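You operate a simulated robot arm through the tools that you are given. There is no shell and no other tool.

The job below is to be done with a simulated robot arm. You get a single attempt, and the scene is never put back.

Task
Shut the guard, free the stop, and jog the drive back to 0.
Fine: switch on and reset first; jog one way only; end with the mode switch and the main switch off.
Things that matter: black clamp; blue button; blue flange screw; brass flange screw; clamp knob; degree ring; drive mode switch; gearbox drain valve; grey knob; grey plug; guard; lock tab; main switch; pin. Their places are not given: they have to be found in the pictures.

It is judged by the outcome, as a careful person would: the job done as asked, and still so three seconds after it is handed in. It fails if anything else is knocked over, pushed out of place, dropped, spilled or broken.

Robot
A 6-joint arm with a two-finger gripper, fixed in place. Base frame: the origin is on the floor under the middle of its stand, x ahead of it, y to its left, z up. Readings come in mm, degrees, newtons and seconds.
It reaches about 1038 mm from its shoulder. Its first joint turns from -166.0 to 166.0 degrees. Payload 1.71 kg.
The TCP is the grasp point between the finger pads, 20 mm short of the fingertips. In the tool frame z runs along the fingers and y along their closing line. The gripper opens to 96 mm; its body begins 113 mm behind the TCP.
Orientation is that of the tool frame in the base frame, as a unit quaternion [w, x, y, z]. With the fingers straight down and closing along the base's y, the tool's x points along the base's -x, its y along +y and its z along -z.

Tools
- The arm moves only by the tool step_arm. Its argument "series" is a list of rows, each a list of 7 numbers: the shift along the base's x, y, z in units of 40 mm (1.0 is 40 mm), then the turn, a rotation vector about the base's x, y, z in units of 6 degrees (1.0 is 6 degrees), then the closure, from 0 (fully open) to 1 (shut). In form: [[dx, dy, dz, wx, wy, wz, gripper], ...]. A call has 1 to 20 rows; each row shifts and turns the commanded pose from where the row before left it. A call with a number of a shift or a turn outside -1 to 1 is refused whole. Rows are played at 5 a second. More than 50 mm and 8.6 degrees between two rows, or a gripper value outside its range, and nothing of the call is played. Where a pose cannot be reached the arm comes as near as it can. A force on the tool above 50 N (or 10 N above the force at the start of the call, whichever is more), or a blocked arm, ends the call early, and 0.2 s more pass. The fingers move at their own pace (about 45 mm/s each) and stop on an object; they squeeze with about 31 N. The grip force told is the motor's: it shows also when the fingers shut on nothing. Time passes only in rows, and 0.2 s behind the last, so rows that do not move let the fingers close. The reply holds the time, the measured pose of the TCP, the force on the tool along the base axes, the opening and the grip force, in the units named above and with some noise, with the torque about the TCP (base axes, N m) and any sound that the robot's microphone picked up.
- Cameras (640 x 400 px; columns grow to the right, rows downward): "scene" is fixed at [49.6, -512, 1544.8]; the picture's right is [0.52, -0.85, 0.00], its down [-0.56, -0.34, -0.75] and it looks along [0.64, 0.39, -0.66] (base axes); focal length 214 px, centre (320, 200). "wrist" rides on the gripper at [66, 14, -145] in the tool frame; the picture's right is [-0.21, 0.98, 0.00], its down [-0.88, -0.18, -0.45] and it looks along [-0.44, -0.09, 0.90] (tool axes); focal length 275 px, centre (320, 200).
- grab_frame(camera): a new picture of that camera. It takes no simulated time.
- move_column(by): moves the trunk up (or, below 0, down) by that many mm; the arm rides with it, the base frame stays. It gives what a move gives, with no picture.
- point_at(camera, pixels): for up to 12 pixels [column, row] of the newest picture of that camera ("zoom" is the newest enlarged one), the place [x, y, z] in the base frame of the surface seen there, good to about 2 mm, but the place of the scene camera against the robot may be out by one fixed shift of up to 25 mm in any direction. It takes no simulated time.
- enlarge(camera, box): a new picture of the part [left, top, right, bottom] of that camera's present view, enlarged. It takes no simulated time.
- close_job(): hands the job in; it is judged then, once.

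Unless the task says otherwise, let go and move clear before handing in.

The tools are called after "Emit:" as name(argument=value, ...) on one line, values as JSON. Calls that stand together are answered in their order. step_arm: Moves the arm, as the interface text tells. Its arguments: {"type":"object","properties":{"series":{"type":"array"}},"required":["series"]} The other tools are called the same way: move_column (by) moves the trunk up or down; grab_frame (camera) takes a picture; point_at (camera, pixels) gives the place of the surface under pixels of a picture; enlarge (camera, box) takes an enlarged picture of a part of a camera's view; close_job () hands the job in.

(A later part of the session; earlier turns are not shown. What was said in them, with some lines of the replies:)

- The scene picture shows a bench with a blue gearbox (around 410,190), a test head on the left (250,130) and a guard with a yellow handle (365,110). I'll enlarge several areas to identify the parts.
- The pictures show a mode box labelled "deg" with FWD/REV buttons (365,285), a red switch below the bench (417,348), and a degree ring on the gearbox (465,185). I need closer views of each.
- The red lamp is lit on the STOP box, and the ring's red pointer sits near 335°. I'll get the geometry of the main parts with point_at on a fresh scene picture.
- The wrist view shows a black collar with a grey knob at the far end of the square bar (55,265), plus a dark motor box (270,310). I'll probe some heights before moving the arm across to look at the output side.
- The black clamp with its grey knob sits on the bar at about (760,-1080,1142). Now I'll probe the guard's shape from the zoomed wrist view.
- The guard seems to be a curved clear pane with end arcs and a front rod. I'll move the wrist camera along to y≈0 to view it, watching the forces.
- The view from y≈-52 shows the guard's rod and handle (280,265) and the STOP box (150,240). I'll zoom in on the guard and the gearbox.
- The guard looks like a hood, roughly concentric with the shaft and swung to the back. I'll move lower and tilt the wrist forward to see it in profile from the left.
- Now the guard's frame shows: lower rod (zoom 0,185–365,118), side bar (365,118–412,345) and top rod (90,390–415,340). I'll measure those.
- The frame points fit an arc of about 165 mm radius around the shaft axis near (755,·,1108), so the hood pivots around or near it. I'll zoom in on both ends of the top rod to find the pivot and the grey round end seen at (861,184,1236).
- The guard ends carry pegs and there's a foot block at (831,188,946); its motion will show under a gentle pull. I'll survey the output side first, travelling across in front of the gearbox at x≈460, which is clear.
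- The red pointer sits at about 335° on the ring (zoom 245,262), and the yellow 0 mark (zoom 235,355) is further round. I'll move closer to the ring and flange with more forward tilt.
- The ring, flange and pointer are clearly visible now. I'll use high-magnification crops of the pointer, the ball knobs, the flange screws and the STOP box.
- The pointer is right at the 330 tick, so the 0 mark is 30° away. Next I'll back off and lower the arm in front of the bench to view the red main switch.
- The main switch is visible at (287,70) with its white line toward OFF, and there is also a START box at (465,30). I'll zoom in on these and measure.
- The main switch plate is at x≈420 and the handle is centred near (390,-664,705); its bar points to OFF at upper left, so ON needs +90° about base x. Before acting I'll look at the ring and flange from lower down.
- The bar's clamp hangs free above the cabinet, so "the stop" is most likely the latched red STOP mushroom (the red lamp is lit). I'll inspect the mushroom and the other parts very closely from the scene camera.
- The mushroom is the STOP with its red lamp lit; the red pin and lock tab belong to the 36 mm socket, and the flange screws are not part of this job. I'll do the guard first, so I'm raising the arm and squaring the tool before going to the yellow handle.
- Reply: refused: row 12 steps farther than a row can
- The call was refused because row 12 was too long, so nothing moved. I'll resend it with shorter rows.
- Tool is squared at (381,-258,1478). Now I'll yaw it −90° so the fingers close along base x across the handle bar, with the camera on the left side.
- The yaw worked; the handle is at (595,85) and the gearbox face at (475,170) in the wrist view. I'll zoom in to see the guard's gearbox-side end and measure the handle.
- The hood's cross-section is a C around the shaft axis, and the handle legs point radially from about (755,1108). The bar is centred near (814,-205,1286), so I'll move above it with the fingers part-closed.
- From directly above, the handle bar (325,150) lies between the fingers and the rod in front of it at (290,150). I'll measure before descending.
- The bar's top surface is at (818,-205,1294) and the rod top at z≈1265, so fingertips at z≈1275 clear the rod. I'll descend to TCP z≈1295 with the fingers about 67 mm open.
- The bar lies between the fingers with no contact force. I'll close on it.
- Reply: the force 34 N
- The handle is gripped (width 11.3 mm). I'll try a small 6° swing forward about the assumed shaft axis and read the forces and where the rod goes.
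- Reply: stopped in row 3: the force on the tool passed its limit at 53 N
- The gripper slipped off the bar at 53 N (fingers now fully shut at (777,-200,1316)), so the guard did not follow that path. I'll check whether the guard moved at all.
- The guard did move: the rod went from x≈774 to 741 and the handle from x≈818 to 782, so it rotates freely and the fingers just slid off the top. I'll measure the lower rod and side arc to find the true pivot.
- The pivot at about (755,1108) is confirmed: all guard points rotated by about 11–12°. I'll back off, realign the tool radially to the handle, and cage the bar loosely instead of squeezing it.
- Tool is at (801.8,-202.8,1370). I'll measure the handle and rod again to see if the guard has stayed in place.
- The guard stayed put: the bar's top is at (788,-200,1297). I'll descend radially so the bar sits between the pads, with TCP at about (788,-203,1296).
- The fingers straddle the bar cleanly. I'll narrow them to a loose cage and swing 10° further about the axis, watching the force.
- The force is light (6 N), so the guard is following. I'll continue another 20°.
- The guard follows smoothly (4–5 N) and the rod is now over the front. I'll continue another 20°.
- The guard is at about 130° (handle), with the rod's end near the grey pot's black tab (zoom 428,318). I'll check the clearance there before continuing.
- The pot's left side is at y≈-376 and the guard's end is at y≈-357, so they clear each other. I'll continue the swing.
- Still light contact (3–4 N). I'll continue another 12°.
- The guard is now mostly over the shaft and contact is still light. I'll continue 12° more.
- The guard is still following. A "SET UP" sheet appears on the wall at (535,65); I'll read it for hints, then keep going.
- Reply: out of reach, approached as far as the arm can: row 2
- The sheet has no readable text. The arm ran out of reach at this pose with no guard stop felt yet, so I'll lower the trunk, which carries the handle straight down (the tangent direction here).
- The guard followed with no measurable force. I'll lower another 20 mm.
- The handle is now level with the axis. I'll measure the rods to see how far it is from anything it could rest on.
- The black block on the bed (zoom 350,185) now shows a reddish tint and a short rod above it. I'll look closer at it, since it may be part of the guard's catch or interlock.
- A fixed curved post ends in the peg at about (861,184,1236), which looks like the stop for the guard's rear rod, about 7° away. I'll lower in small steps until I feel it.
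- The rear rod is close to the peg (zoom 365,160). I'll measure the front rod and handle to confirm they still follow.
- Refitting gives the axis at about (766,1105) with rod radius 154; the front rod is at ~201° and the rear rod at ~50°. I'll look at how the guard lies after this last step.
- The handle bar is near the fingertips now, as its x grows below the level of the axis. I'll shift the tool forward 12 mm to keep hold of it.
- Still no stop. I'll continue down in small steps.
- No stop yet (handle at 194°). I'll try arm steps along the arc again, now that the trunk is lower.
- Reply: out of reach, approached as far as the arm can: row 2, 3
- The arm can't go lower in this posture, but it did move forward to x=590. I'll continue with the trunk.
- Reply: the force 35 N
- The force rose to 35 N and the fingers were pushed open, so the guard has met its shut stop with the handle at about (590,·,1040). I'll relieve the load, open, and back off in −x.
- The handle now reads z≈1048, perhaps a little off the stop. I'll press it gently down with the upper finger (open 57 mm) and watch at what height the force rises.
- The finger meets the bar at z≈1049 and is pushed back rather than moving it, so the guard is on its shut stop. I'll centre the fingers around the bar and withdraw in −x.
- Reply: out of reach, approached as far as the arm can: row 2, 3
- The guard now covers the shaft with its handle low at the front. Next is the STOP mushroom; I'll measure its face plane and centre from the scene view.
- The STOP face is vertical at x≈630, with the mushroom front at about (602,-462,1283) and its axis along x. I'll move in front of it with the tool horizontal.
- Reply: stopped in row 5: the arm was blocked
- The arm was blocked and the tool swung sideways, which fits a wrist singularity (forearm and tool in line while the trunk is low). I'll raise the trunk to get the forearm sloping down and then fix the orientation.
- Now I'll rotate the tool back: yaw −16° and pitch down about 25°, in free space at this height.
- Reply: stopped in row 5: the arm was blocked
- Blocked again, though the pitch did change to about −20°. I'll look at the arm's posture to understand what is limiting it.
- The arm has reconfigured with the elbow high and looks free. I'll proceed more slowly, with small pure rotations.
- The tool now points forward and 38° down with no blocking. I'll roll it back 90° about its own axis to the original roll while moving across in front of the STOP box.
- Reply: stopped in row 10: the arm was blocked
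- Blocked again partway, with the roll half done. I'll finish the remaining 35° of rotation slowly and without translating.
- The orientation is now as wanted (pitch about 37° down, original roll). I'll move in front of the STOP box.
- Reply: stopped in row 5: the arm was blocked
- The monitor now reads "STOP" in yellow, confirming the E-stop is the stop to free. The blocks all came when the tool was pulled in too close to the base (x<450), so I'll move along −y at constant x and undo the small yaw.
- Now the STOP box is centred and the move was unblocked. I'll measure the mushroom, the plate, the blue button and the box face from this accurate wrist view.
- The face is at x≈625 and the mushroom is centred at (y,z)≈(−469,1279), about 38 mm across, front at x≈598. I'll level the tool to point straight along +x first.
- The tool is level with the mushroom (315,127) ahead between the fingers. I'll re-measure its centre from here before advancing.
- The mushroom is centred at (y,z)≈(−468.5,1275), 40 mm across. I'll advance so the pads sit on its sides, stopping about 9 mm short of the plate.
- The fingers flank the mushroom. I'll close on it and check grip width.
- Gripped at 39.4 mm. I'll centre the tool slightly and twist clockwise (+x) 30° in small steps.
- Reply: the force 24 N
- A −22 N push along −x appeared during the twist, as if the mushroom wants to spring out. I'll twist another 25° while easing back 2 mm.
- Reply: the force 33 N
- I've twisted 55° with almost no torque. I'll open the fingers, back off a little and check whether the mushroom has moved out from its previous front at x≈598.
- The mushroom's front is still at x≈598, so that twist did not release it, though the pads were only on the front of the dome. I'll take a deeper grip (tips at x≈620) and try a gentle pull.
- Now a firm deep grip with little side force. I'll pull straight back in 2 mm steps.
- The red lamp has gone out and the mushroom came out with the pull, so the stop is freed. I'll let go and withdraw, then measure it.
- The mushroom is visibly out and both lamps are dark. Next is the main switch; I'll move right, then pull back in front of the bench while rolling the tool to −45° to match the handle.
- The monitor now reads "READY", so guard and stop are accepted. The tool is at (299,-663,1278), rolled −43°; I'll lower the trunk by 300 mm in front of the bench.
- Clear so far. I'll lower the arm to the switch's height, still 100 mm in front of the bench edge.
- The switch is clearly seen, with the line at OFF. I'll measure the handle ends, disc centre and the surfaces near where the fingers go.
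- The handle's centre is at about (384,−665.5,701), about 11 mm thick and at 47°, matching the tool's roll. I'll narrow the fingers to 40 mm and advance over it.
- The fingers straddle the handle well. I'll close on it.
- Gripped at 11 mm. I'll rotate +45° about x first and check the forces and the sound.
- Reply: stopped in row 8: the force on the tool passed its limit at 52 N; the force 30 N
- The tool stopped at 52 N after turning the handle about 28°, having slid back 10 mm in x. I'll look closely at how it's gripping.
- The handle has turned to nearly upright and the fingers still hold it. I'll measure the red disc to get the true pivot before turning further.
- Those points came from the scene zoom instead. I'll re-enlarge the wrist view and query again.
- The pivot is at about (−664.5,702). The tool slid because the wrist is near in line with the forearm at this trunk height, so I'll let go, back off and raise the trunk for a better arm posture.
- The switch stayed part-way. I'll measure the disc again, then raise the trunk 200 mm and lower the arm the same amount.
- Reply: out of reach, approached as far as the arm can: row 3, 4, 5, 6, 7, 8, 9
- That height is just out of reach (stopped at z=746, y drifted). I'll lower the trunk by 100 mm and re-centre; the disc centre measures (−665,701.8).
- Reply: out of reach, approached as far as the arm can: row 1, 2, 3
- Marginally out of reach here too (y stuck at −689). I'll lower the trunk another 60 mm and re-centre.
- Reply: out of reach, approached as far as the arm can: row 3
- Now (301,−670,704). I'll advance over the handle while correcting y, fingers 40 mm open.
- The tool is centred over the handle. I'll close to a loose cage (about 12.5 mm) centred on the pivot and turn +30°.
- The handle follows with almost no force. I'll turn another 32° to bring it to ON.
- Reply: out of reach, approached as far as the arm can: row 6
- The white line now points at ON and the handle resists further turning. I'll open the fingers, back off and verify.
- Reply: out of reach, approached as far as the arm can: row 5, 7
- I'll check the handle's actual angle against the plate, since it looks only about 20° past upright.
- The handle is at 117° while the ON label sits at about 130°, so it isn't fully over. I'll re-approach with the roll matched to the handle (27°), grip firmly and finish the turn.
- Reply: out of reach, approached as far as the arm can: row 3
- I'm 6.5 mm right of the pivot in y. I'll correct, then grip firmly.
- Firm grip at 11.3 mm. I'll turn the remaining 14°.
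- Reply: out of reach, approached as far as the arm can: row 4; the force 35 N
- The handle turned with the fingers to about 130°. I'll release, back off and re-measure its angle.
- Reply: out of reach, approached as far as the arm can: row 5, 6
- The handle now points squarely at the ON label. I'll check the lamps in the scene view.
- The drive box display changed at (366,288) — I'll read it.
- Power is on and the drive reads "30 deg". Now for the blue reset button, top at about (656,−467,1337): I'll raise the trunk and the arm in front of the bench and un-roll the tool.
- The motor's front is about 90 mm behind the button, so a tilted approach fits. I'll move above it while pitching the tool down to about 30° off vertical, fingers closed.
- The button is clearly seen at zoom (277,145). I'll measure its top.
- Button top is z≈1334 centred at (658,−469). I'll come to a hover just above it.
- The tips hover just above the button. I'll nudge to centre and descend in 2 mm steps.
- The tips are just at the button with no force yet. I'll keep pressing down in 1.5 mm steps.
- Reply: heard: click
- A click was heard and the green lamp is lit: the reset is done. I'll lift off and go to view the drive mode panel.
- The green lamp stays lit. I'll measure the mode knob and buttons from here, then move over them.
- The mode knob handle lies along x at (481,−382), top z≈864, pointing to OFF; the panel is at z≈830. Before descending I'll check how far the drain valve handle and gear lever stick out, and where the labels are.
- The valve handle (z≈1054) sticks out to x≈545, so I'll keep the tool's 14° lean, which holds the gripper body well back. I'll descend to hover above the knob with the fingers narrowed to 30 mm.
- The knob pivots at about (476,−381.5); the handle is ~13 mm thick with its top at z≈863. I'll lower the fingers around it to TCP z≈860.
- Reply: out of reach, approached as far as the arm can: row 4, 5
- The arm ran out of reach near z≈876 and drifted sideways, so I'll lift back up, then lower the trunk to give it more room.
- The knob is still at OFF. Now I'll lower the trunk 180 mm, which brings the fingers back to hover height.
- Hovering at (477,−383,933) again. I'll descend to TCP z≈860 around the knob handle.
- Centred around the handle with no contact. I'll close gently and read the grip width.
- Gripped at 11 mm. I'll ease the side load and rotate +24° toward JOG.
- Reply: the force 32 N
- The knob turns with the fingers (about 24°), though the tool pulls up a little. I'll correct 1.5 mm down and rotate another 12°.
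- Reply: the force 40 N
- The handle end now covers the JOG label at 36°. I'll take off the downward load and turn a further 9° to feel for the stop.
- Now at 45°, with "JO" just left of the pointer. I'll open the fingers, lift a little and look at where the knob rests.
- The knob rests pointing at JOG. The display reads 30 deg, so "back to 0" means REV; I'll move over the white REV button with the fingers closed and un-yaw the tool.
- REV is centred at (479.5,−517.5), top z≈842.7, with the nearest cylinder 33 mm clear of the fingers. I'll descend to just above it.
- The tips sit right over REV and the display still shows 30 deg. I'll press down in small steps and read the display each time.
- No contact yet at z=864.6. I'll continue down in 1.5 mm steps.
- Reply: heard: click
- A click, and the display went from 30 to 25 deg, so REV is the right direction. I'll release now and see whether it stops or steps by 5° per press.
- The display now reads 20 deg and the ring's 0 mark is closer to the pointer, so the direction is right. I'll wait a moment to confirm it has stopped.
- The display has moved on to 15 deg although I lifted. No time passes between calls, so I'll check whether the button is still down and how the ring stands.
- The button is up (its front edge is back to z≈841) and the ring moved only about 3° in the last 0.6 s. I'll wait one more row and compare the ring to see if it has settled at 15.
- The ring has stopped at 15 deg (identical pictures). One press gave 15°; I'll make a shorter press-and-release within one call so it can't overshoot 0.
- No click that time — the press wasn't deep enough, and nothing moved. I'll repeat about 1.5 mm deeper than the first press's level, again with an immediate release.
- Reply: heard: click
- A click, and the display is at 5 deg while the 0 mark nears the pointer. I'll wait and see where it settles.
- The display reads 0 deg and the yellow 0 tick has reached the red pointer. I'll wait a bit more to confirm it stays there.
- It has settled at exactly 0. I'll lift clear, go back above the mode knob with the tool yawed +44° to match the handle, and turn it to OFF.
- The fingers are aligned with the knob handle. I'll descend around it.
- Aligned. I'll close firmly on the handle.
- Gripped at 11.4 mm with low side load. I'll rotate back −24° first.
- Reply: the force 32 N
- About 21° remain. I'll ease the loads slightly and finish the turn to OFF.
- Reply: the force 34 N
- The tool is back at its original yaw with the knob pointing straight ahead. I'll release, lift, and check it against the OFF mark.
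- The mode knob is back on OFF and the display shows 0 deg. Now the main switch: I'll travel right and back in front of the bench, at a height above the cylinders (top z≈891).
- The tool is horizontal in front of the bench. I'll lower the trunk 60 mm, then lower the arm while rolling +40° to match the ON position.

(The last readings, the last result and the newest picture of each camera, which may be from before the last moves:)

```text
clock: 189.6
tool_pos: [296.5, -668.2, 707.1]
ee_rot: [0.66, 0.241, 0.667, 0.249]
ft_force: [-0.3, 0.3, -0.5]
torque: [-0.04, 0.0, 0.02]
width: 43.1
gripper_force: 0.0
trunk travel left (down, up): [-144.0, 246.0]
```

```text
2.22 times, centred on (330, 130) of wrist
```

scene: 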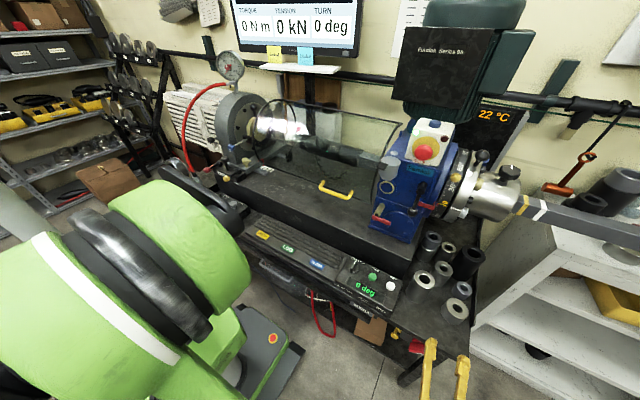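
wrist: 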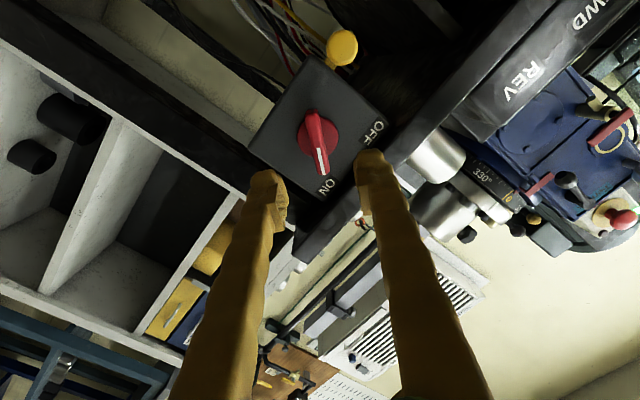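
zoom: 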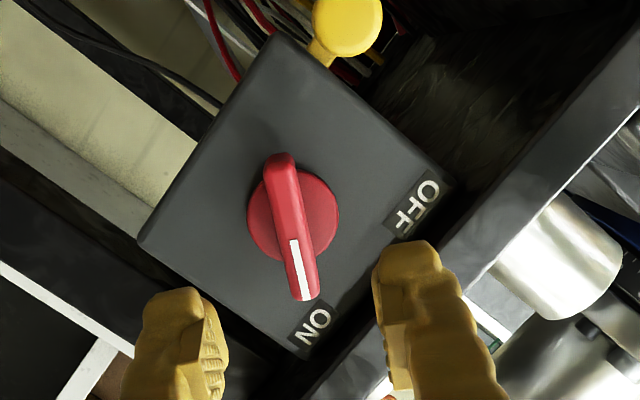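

The switch is at ON, aligned with the fingers. I'll advance over the handle.

Emit:
step_arm(series=[[0.4, 0.02, -0.04, 0, 0, 0, 0.55], [0.5, 0.02, -0.04, 0, 0, 0, 0.55], [0.5, 0.02, -0.04, 0, 0, 0, 0.55], [0.5, 0.02, 0, 0, 0, 0, 0.55], [0.33, 0, 0, 0, 0, 0, 0.55], [0, 0, 0, 0, 0, 0, 0.55]])

Emit:
grab_frame(camera="wrist")

Emit:
enlarge(camera="wrist", box=[240, 80, 420, 260])

```text
clock: 191.0
tool_pos: [387.5, -665.4, 701.8]
ee_rot: [0.661, 0.242, 0.667, 0.247]
ft_force: [0.0, 0.6, 0.6]
torque: [0.01, 0.0, 0.0]
width: 43.1
gripper_force: 0.1
out of reach, approached as far as the arm can: row 2
trunk travel left (down, up): [-144.0, 246.0]
```

```text
taken
```

wrist: 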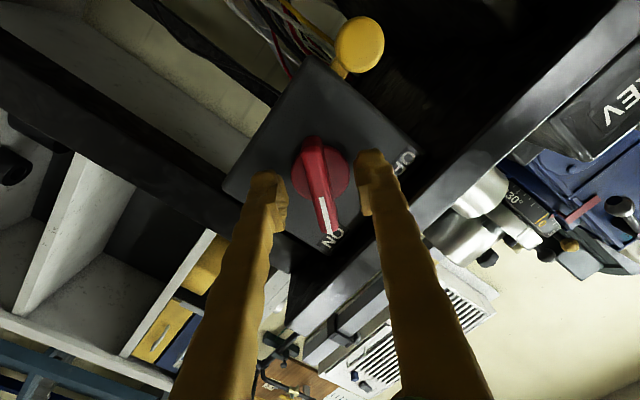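

```text
2.22 times, centred on (330, 170) of wrist
```

zoom: 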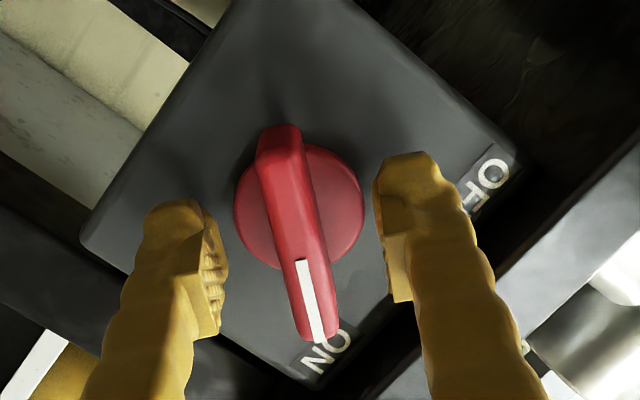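

Exactly centred on the pivot. I'll grip and turn −20° first.

Emit:
step_arm(series=[[0, 0, 0, 0, 0, 0, 0.75], [0, 0, 0, 0, 0, 0, 0.9], [0, 0, 0, 0, 0, 0, 1], [0, 0, 0, 0, 0, 0, 1], [0, 0, 0, -0.5, 0, 0, 1], [0, 0, 0, -0.5, 0, 0, 1], [0, 0, 0, -0.5, 0, 0, 1], [0, 0, 0, -0.5, 0, 0, 1], [0, 0, 0, -0.5, 0, 0, 1], [0, 0, 0, -0.5, 0, 0, 1], [0, 0, 0, 0, 0, 0, 1]])

Emit:
grab_frame(camera="wrist")

```text
clock: 193.4
tool_pos: [386.4, -665.9, 702.6]
ee_rot: [0.69, 0.134, 0.697, 0.141]
ft_force: [-3.6, 35.2, -3.1]
torque: [0.13, 0.05, 0.49]
width: 11.2
gripper_force: 35.4
trunk travel left (down, up): [-144.0, 246.0]
```

```text
taken
```

wrist: 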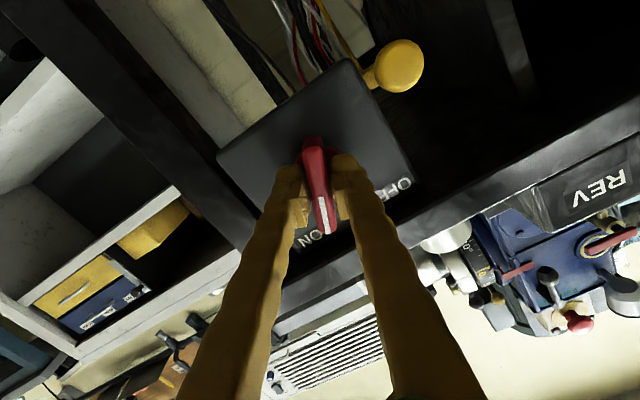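

The handle follows. The side load is 35 N, so I'll ease it and use the looser cage for the middle part of the turn.

Emit:
step_arm(series=[[0, 0.03, 0, 0, 0, 0, 0.95], [0, 0, 0, 0, 0, 0, 0.88], [0, 0, 0, -0.5, 0, 0, 0.88], [0, 0, 0, -0.5, 0, 0, 0.88], [0, 0, 0, -0.5, 0, 0, 0.88], [0, 0, 0, -0.5, 0, 0, 0.88], [0, 0, 0, -0.5, 0, 0, 0.88], [0, 0, 0, -0.5, 0, 0, 0.88], [0, 0, 0, -0.5, 0, 0, 0.88], [0, 0, 0, -0.5, 0, 0, 0.88], [0, 0, 0, -0.5, 0, 0, 0.88], [0, 0, 0, -0.5, 0, 0, 0.88], [0, 0, 0, 0, 0, 0, 0.88]])

Emit:
grab_frame(camera="wrist")

Emit:
enlarge(camera="wrist", box=[240, 80, 420, 260])

```text
clock: 196.2
tool_pos: [386.3, -665.4, 701.9]
ee_rot: [0.702, -0.049, 0.709, -0.044]
ft_force: [-1.1, 6.0, 3.6]
torque: [0.08, -0.06, 0.1]
width: 15.7
gripper_force: 3.1
trunk travel left (down, up): [-144.0, 246.0]
```

```text
taken
```

wrist: 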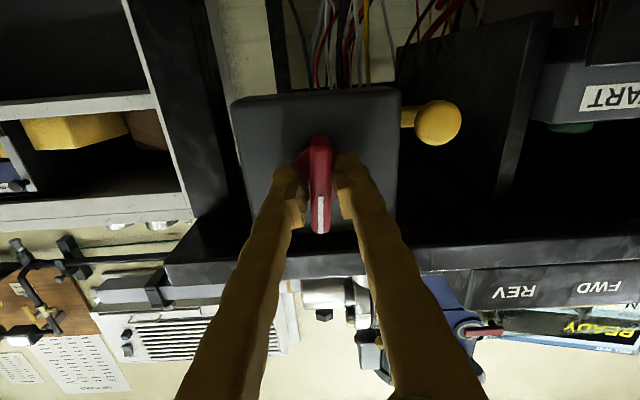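

```text
2.22 times, centred on (330, 170) of wrist
```

zoom: 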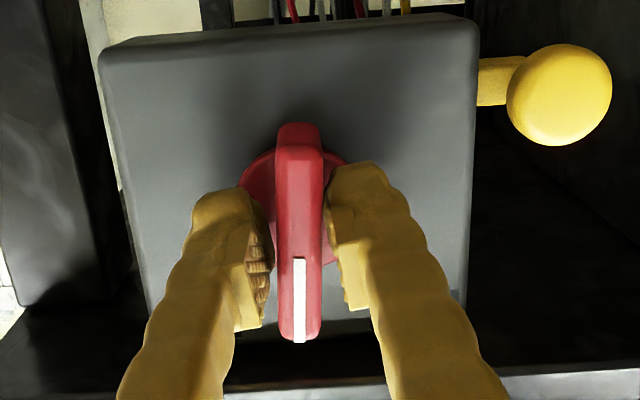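

The handle is upright now. I'll continue another 24° with the loose cage.

Emit:
step_arm(series=[[0, 0, 0, -0.5, 0, 0, 0.9], [0, 0, 0, -0.5, 0, 0, 0.9], [0, 0, 0, -0.5, 0, 0, 0.9], [0, 0, 0, -0.5, 0, 0, 0.9], [0, 0, 0, -0.5, 0, 0, 0.9], [0, 0, 0, -0.5, 0, 0, 0.9], [0, 0, 0, -0.5, 0, 0, 0.9], [0, 0, 0, -0.5, 0, 0, 0.9], [0, 0, 0, 0, 0, 0, 0.9]])

Emit:
grab_frame(camera="wrist")

Emit:
enlarge(camera="wrist", box=[240, 80, 420, 260])

```text
clock: 198.2
tool_pos: [386.9, -666.5, 700.1]
ee_rot: [0.676, -0.195, 0.685, -0.191]
ft_force: [-11.9, 21.9, -30.9]
torque: [0.18, 0.5, 0.23]
width: 11.3
gripper_force: 35.7
trunk travel left (down, up): [-144.0, 246.0]
```

```text
taken
```

wrist: 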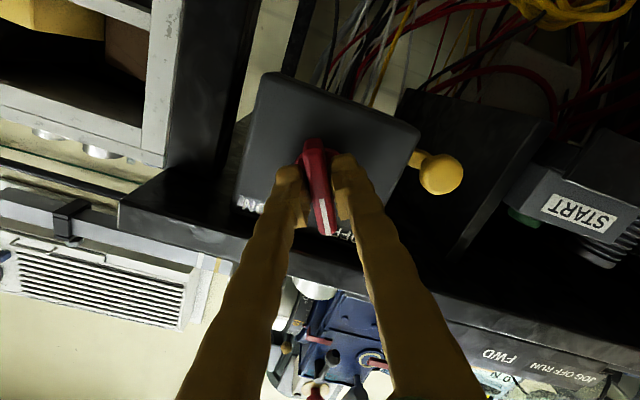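

```text
2.22 times, centred on (330, 170) of wrist
```

zoom: 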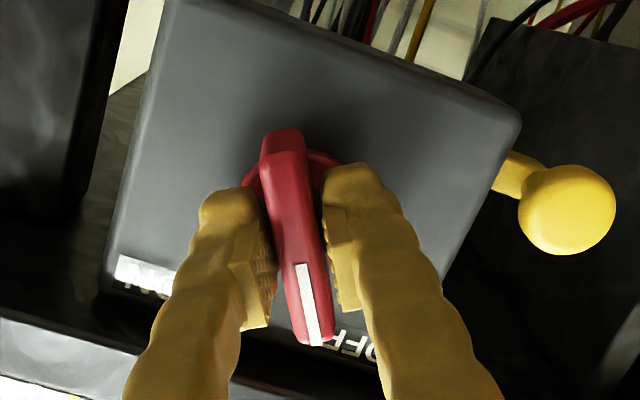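

The handle is at about 58° and firmly held. I'll ease the load and turn the last 12° to OFF.

Emit:
step_arm(series=[[-0.01, 0.02, -0.03, 0, 0, 0, 1], [0, 0, 0, -0.33, 0, 0, 1], [0, 0, 0, -0.33, 0, 0, 1], [0, 0, 0, -0.33, 0, 0, 1], [0, 0, 0, -0.33, 0, 0, 1], [0, 0, 0, -0.33, 0, 0, 1], [0, 0, 0, -0.33, 0, 0, 1], [0, 0, 0, 0, 0, 0, 1]])

Emit:
grab_frame(camera="wrist")

Emit:
enlarge(camera="wrist", box=[240, 80, 420, 260])

```text
clock: 200.0
tool_pos: [386.4, -666.4, 700.5]
ee_rot: [0.653, -0.262, 0.661, -0.262]
ft_force: [6.0, -24.3, 14.3]
torque: [0.19, -0.12, -0.36]
width: 10.8
gripper_force: 34.6
trunk travel left (down, up): [-144.0, 246.0]
```

```text
taken
```

wrist: 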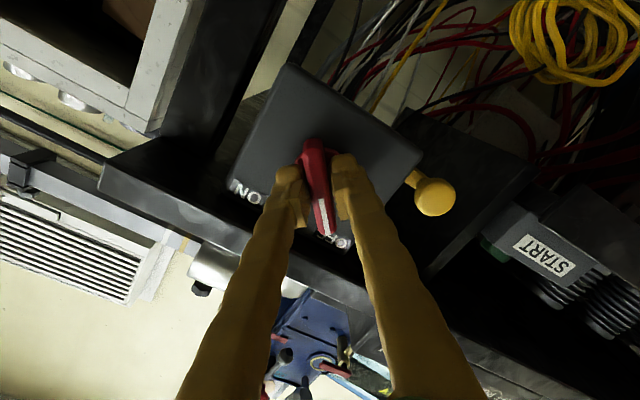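

```text
2.22 times, centred on (330, 170) of wrist
```

zoom: 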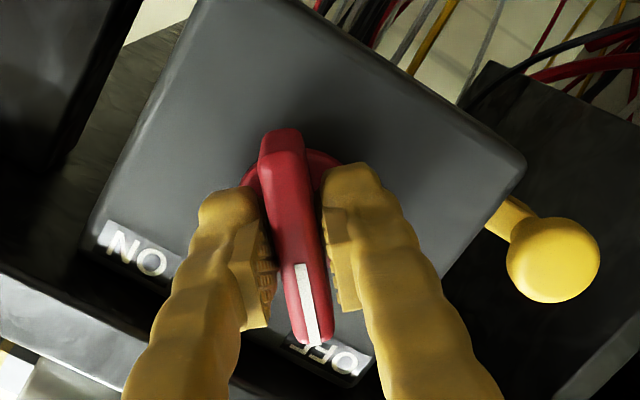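

The roll (−43.7°) matches the original OFF alignment. I'll release, back off and measure.

Emit:
step_arm(series=[[0, 0, 0, 0, 0, 0, 0.8], [0, 0, 0, 0, 0, 0, 0.55], [0, 0, 0, 0, 0, 0, 0.55], [-0.4, 0, 0, 0, 0, 0, 0.55], [-0.6, 0, 0, 0, 0, 0, 0.55], [-0.6, 0, 0, 0, 0, 0, 0.55], [-0.6, 0, 0, 0, 0, 0, 0.55], [0, 0, 0, 0, 0, 0, 0.55]])

Emit:
grab_frame(camera="wrist")

Emit:
enlarge(camera="scene", box=[330, 250, 410, 310])

Emit:
enlarge(camera="wrist", box=[240, 50, 420, 220])

```text
clock: 201.8
tool_pos: [297.3, -670.0, 704.0]
ee_rot: [0.652, -0.264, 0.661, -0.26]
ft_force: [-0.1, 0.1, -0.1]
torque: [0.01, 0.04, 0.02]
width: 42.9
gripper_force: 0.1
out of reach, approached as far as the arm can: row 5
trunk travel left (down, up): [-144.0, 246.0]
```

```text
taken
```

wrist: 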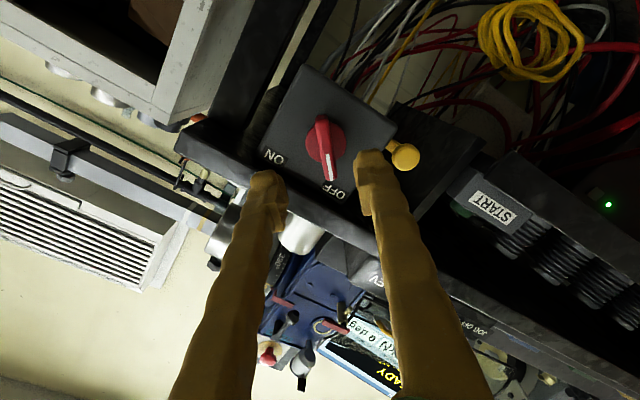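

```text
6.67 times, centred on (370, 280) of scene
```

zoom: 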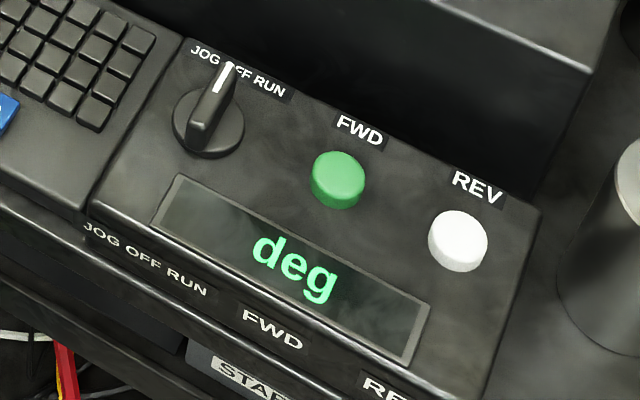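

```text
2.35 times, centred on (330, 135) of wrist
```

zoom: 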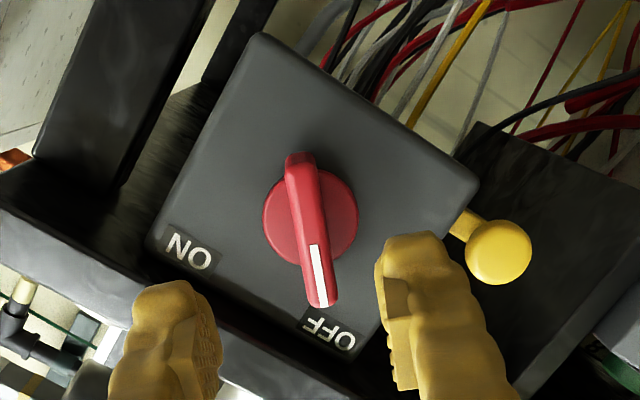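

The display number has gone blank as at the start, so the main switch is off. I'll verify its handle angle and check every other element: guard, ring, stop, and the loose items.

Emit:
point_at(camera="zoom", pixels=[[298, 165], [308, 215], [322, 290], [270, 215], [350, 210]])

Emit:
grab_frame(camera="scene")

Emit:
enlarge(camera="scene", box=[380, 100, 500, 220])

Emit:
enlarge(camera="scene", box=[230, 70, 420, 200])

Emit:
enlarge(camera="scene", box=[390, 210, 500, 340])

```text
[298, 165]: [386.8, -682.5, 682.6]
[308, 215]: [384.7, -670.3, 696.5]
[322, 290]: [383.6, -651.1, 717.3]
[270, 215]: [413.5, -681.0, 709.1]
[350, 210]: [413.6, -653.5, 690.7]
```

```text
taken
```

scene: 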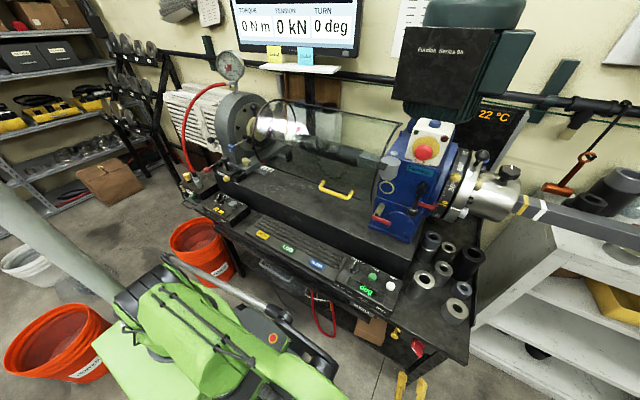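

```text
3.33 times, centred on (440, 160) of scene
```

zoom: 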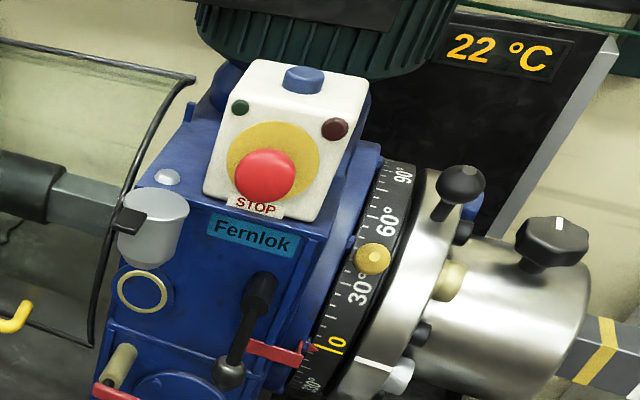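

```text
3.08 times, centred on (325, 135) of scene
```

zoom: 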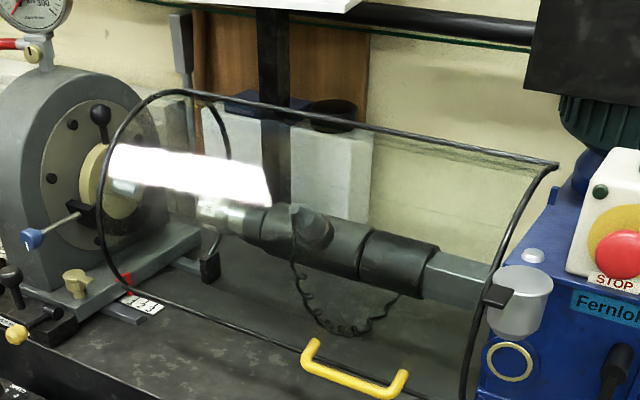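

```text
3.08 times, centred on (445, 275) of scene
```

zoom: 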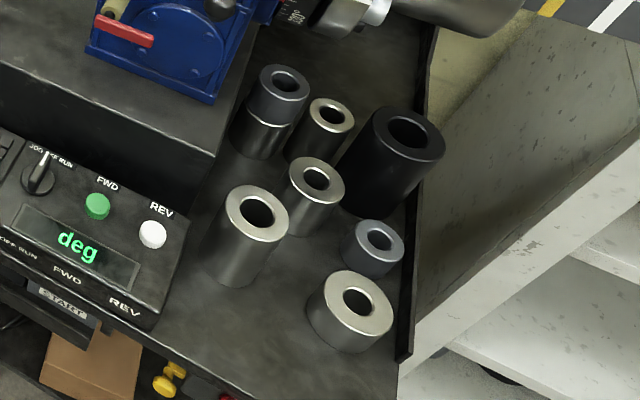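

The main switch handle is at 47.9°, identical to its original OFF position; guard, stop and mode switch are as wanted. I'll raise the arm clear and take a last close look at the ring.

Emit:
step_arm(series=[[-0.1, 0, 0.3, 0, 0, 0, 0.5], [0, 0, 0.8, 0.5, 0, 0, 0.4], [0, 0, 0.8, 0.8, 0, 0, 0.3], [0, 0, 0.8, 0.8, 0, 0, 0.3], [0, 0, 0.8, 0.8, 0, 0, 0.3], [0, 0, 0.8, 0.8, 0, 0, 0.3], [0, 0, 0.8, 0.8, 0, 0, 0.3], [0, 0, 0.8, 0.8, 0, 0, 0.3], [0, 0, 0.8, 0.8, 0, 0, 0.3], [0, 0, 0.8, 0.6, 0, 0, 0.3], [0, 0, 0, 0, 0, 0, 0.3]])

Emit:
grab_frame(camera="wrist")

Emit:
enlarge(camera="scene", box=[435, 170, 485, 220])

Emit:
enlarge(camera="wrist", box=[300, 180, 460, 320])

```text
clock: 204.2
tool_pos: [291.3, -671.8, 1003.1]
ee_rot: [0.703, -0.022, 0.711, -0.018]
ft_force: [-0.1, -0.2, -0.5]
torque: [0.02, -0.02, 0.01]
width: 67.2
gripper_force: 0.1
trunk travel left (down, up): [-144.0, 246.0]
```

```text
taken
```

wrist: 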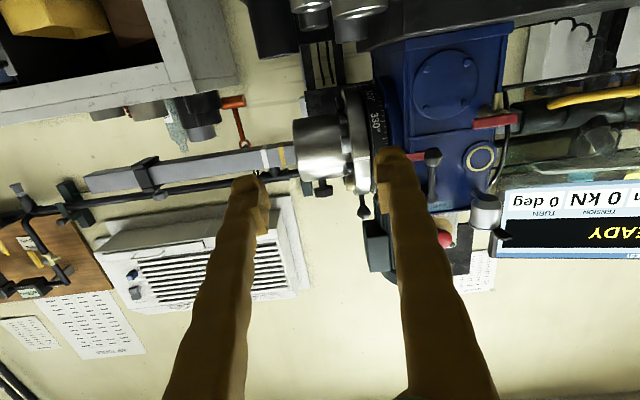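

```text
8.00 times, centred on (460, 195) of scene
```

zoom: 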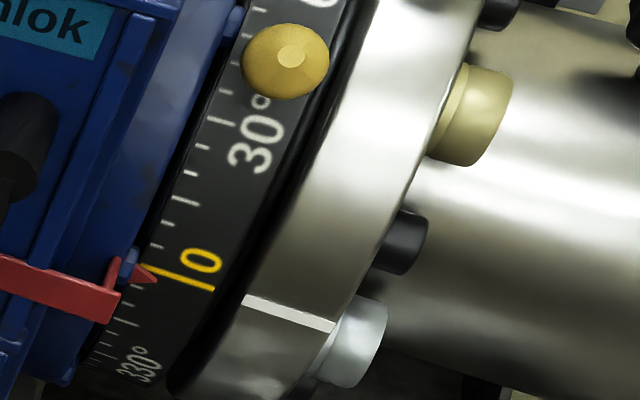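

```text
2.86 times, centred on (380, 250) of wrist
```

zoom: 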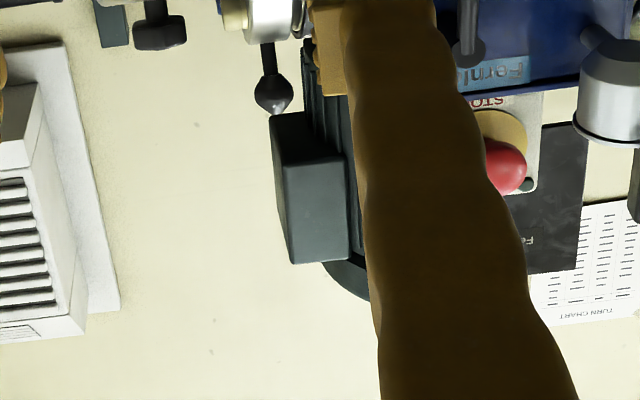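

The 0 tick sits on the red pointer, the guard is shut, the STOP is out, and the mode and main switches are both OFF. The arm is clear of everything at (291,−672,1003), so I'm handing the job in.

Emit:
close_job()

```text
The job is handed in.
```

The job is done and handed in. The guard is shut, the stop is freed, and the drive is back at 0.

- **Guard:** I swung it closed until it met its stop. With the guard shut and the stop freed, the monitor changed from "STOP" to "READY".
- **Stop:** I pulled the red STOP mushroom out and its red lamp went dark. I tried twisting it first, which had no effect.
- **Switch on and reset:** I turned the main switch on, then pressed the blue button. It clicked and the green lamp lit.
- **Jog:** I used REV only. Two presses took the drive from 30 to 15 to 0 degrees, with no overshoot. The ring's 0 mark sits on the red pointer.
- **End state:** I turned the mode switch off, then the main switch. Both handles are back at their original OFF angles, and the drive display is blank.

On the first pull, the gripper slipped off the guard handle after passing the force limit. The guard moved about 12 degrees freely and showed no damage. I saw nothing knocked over or out of place in the final views.
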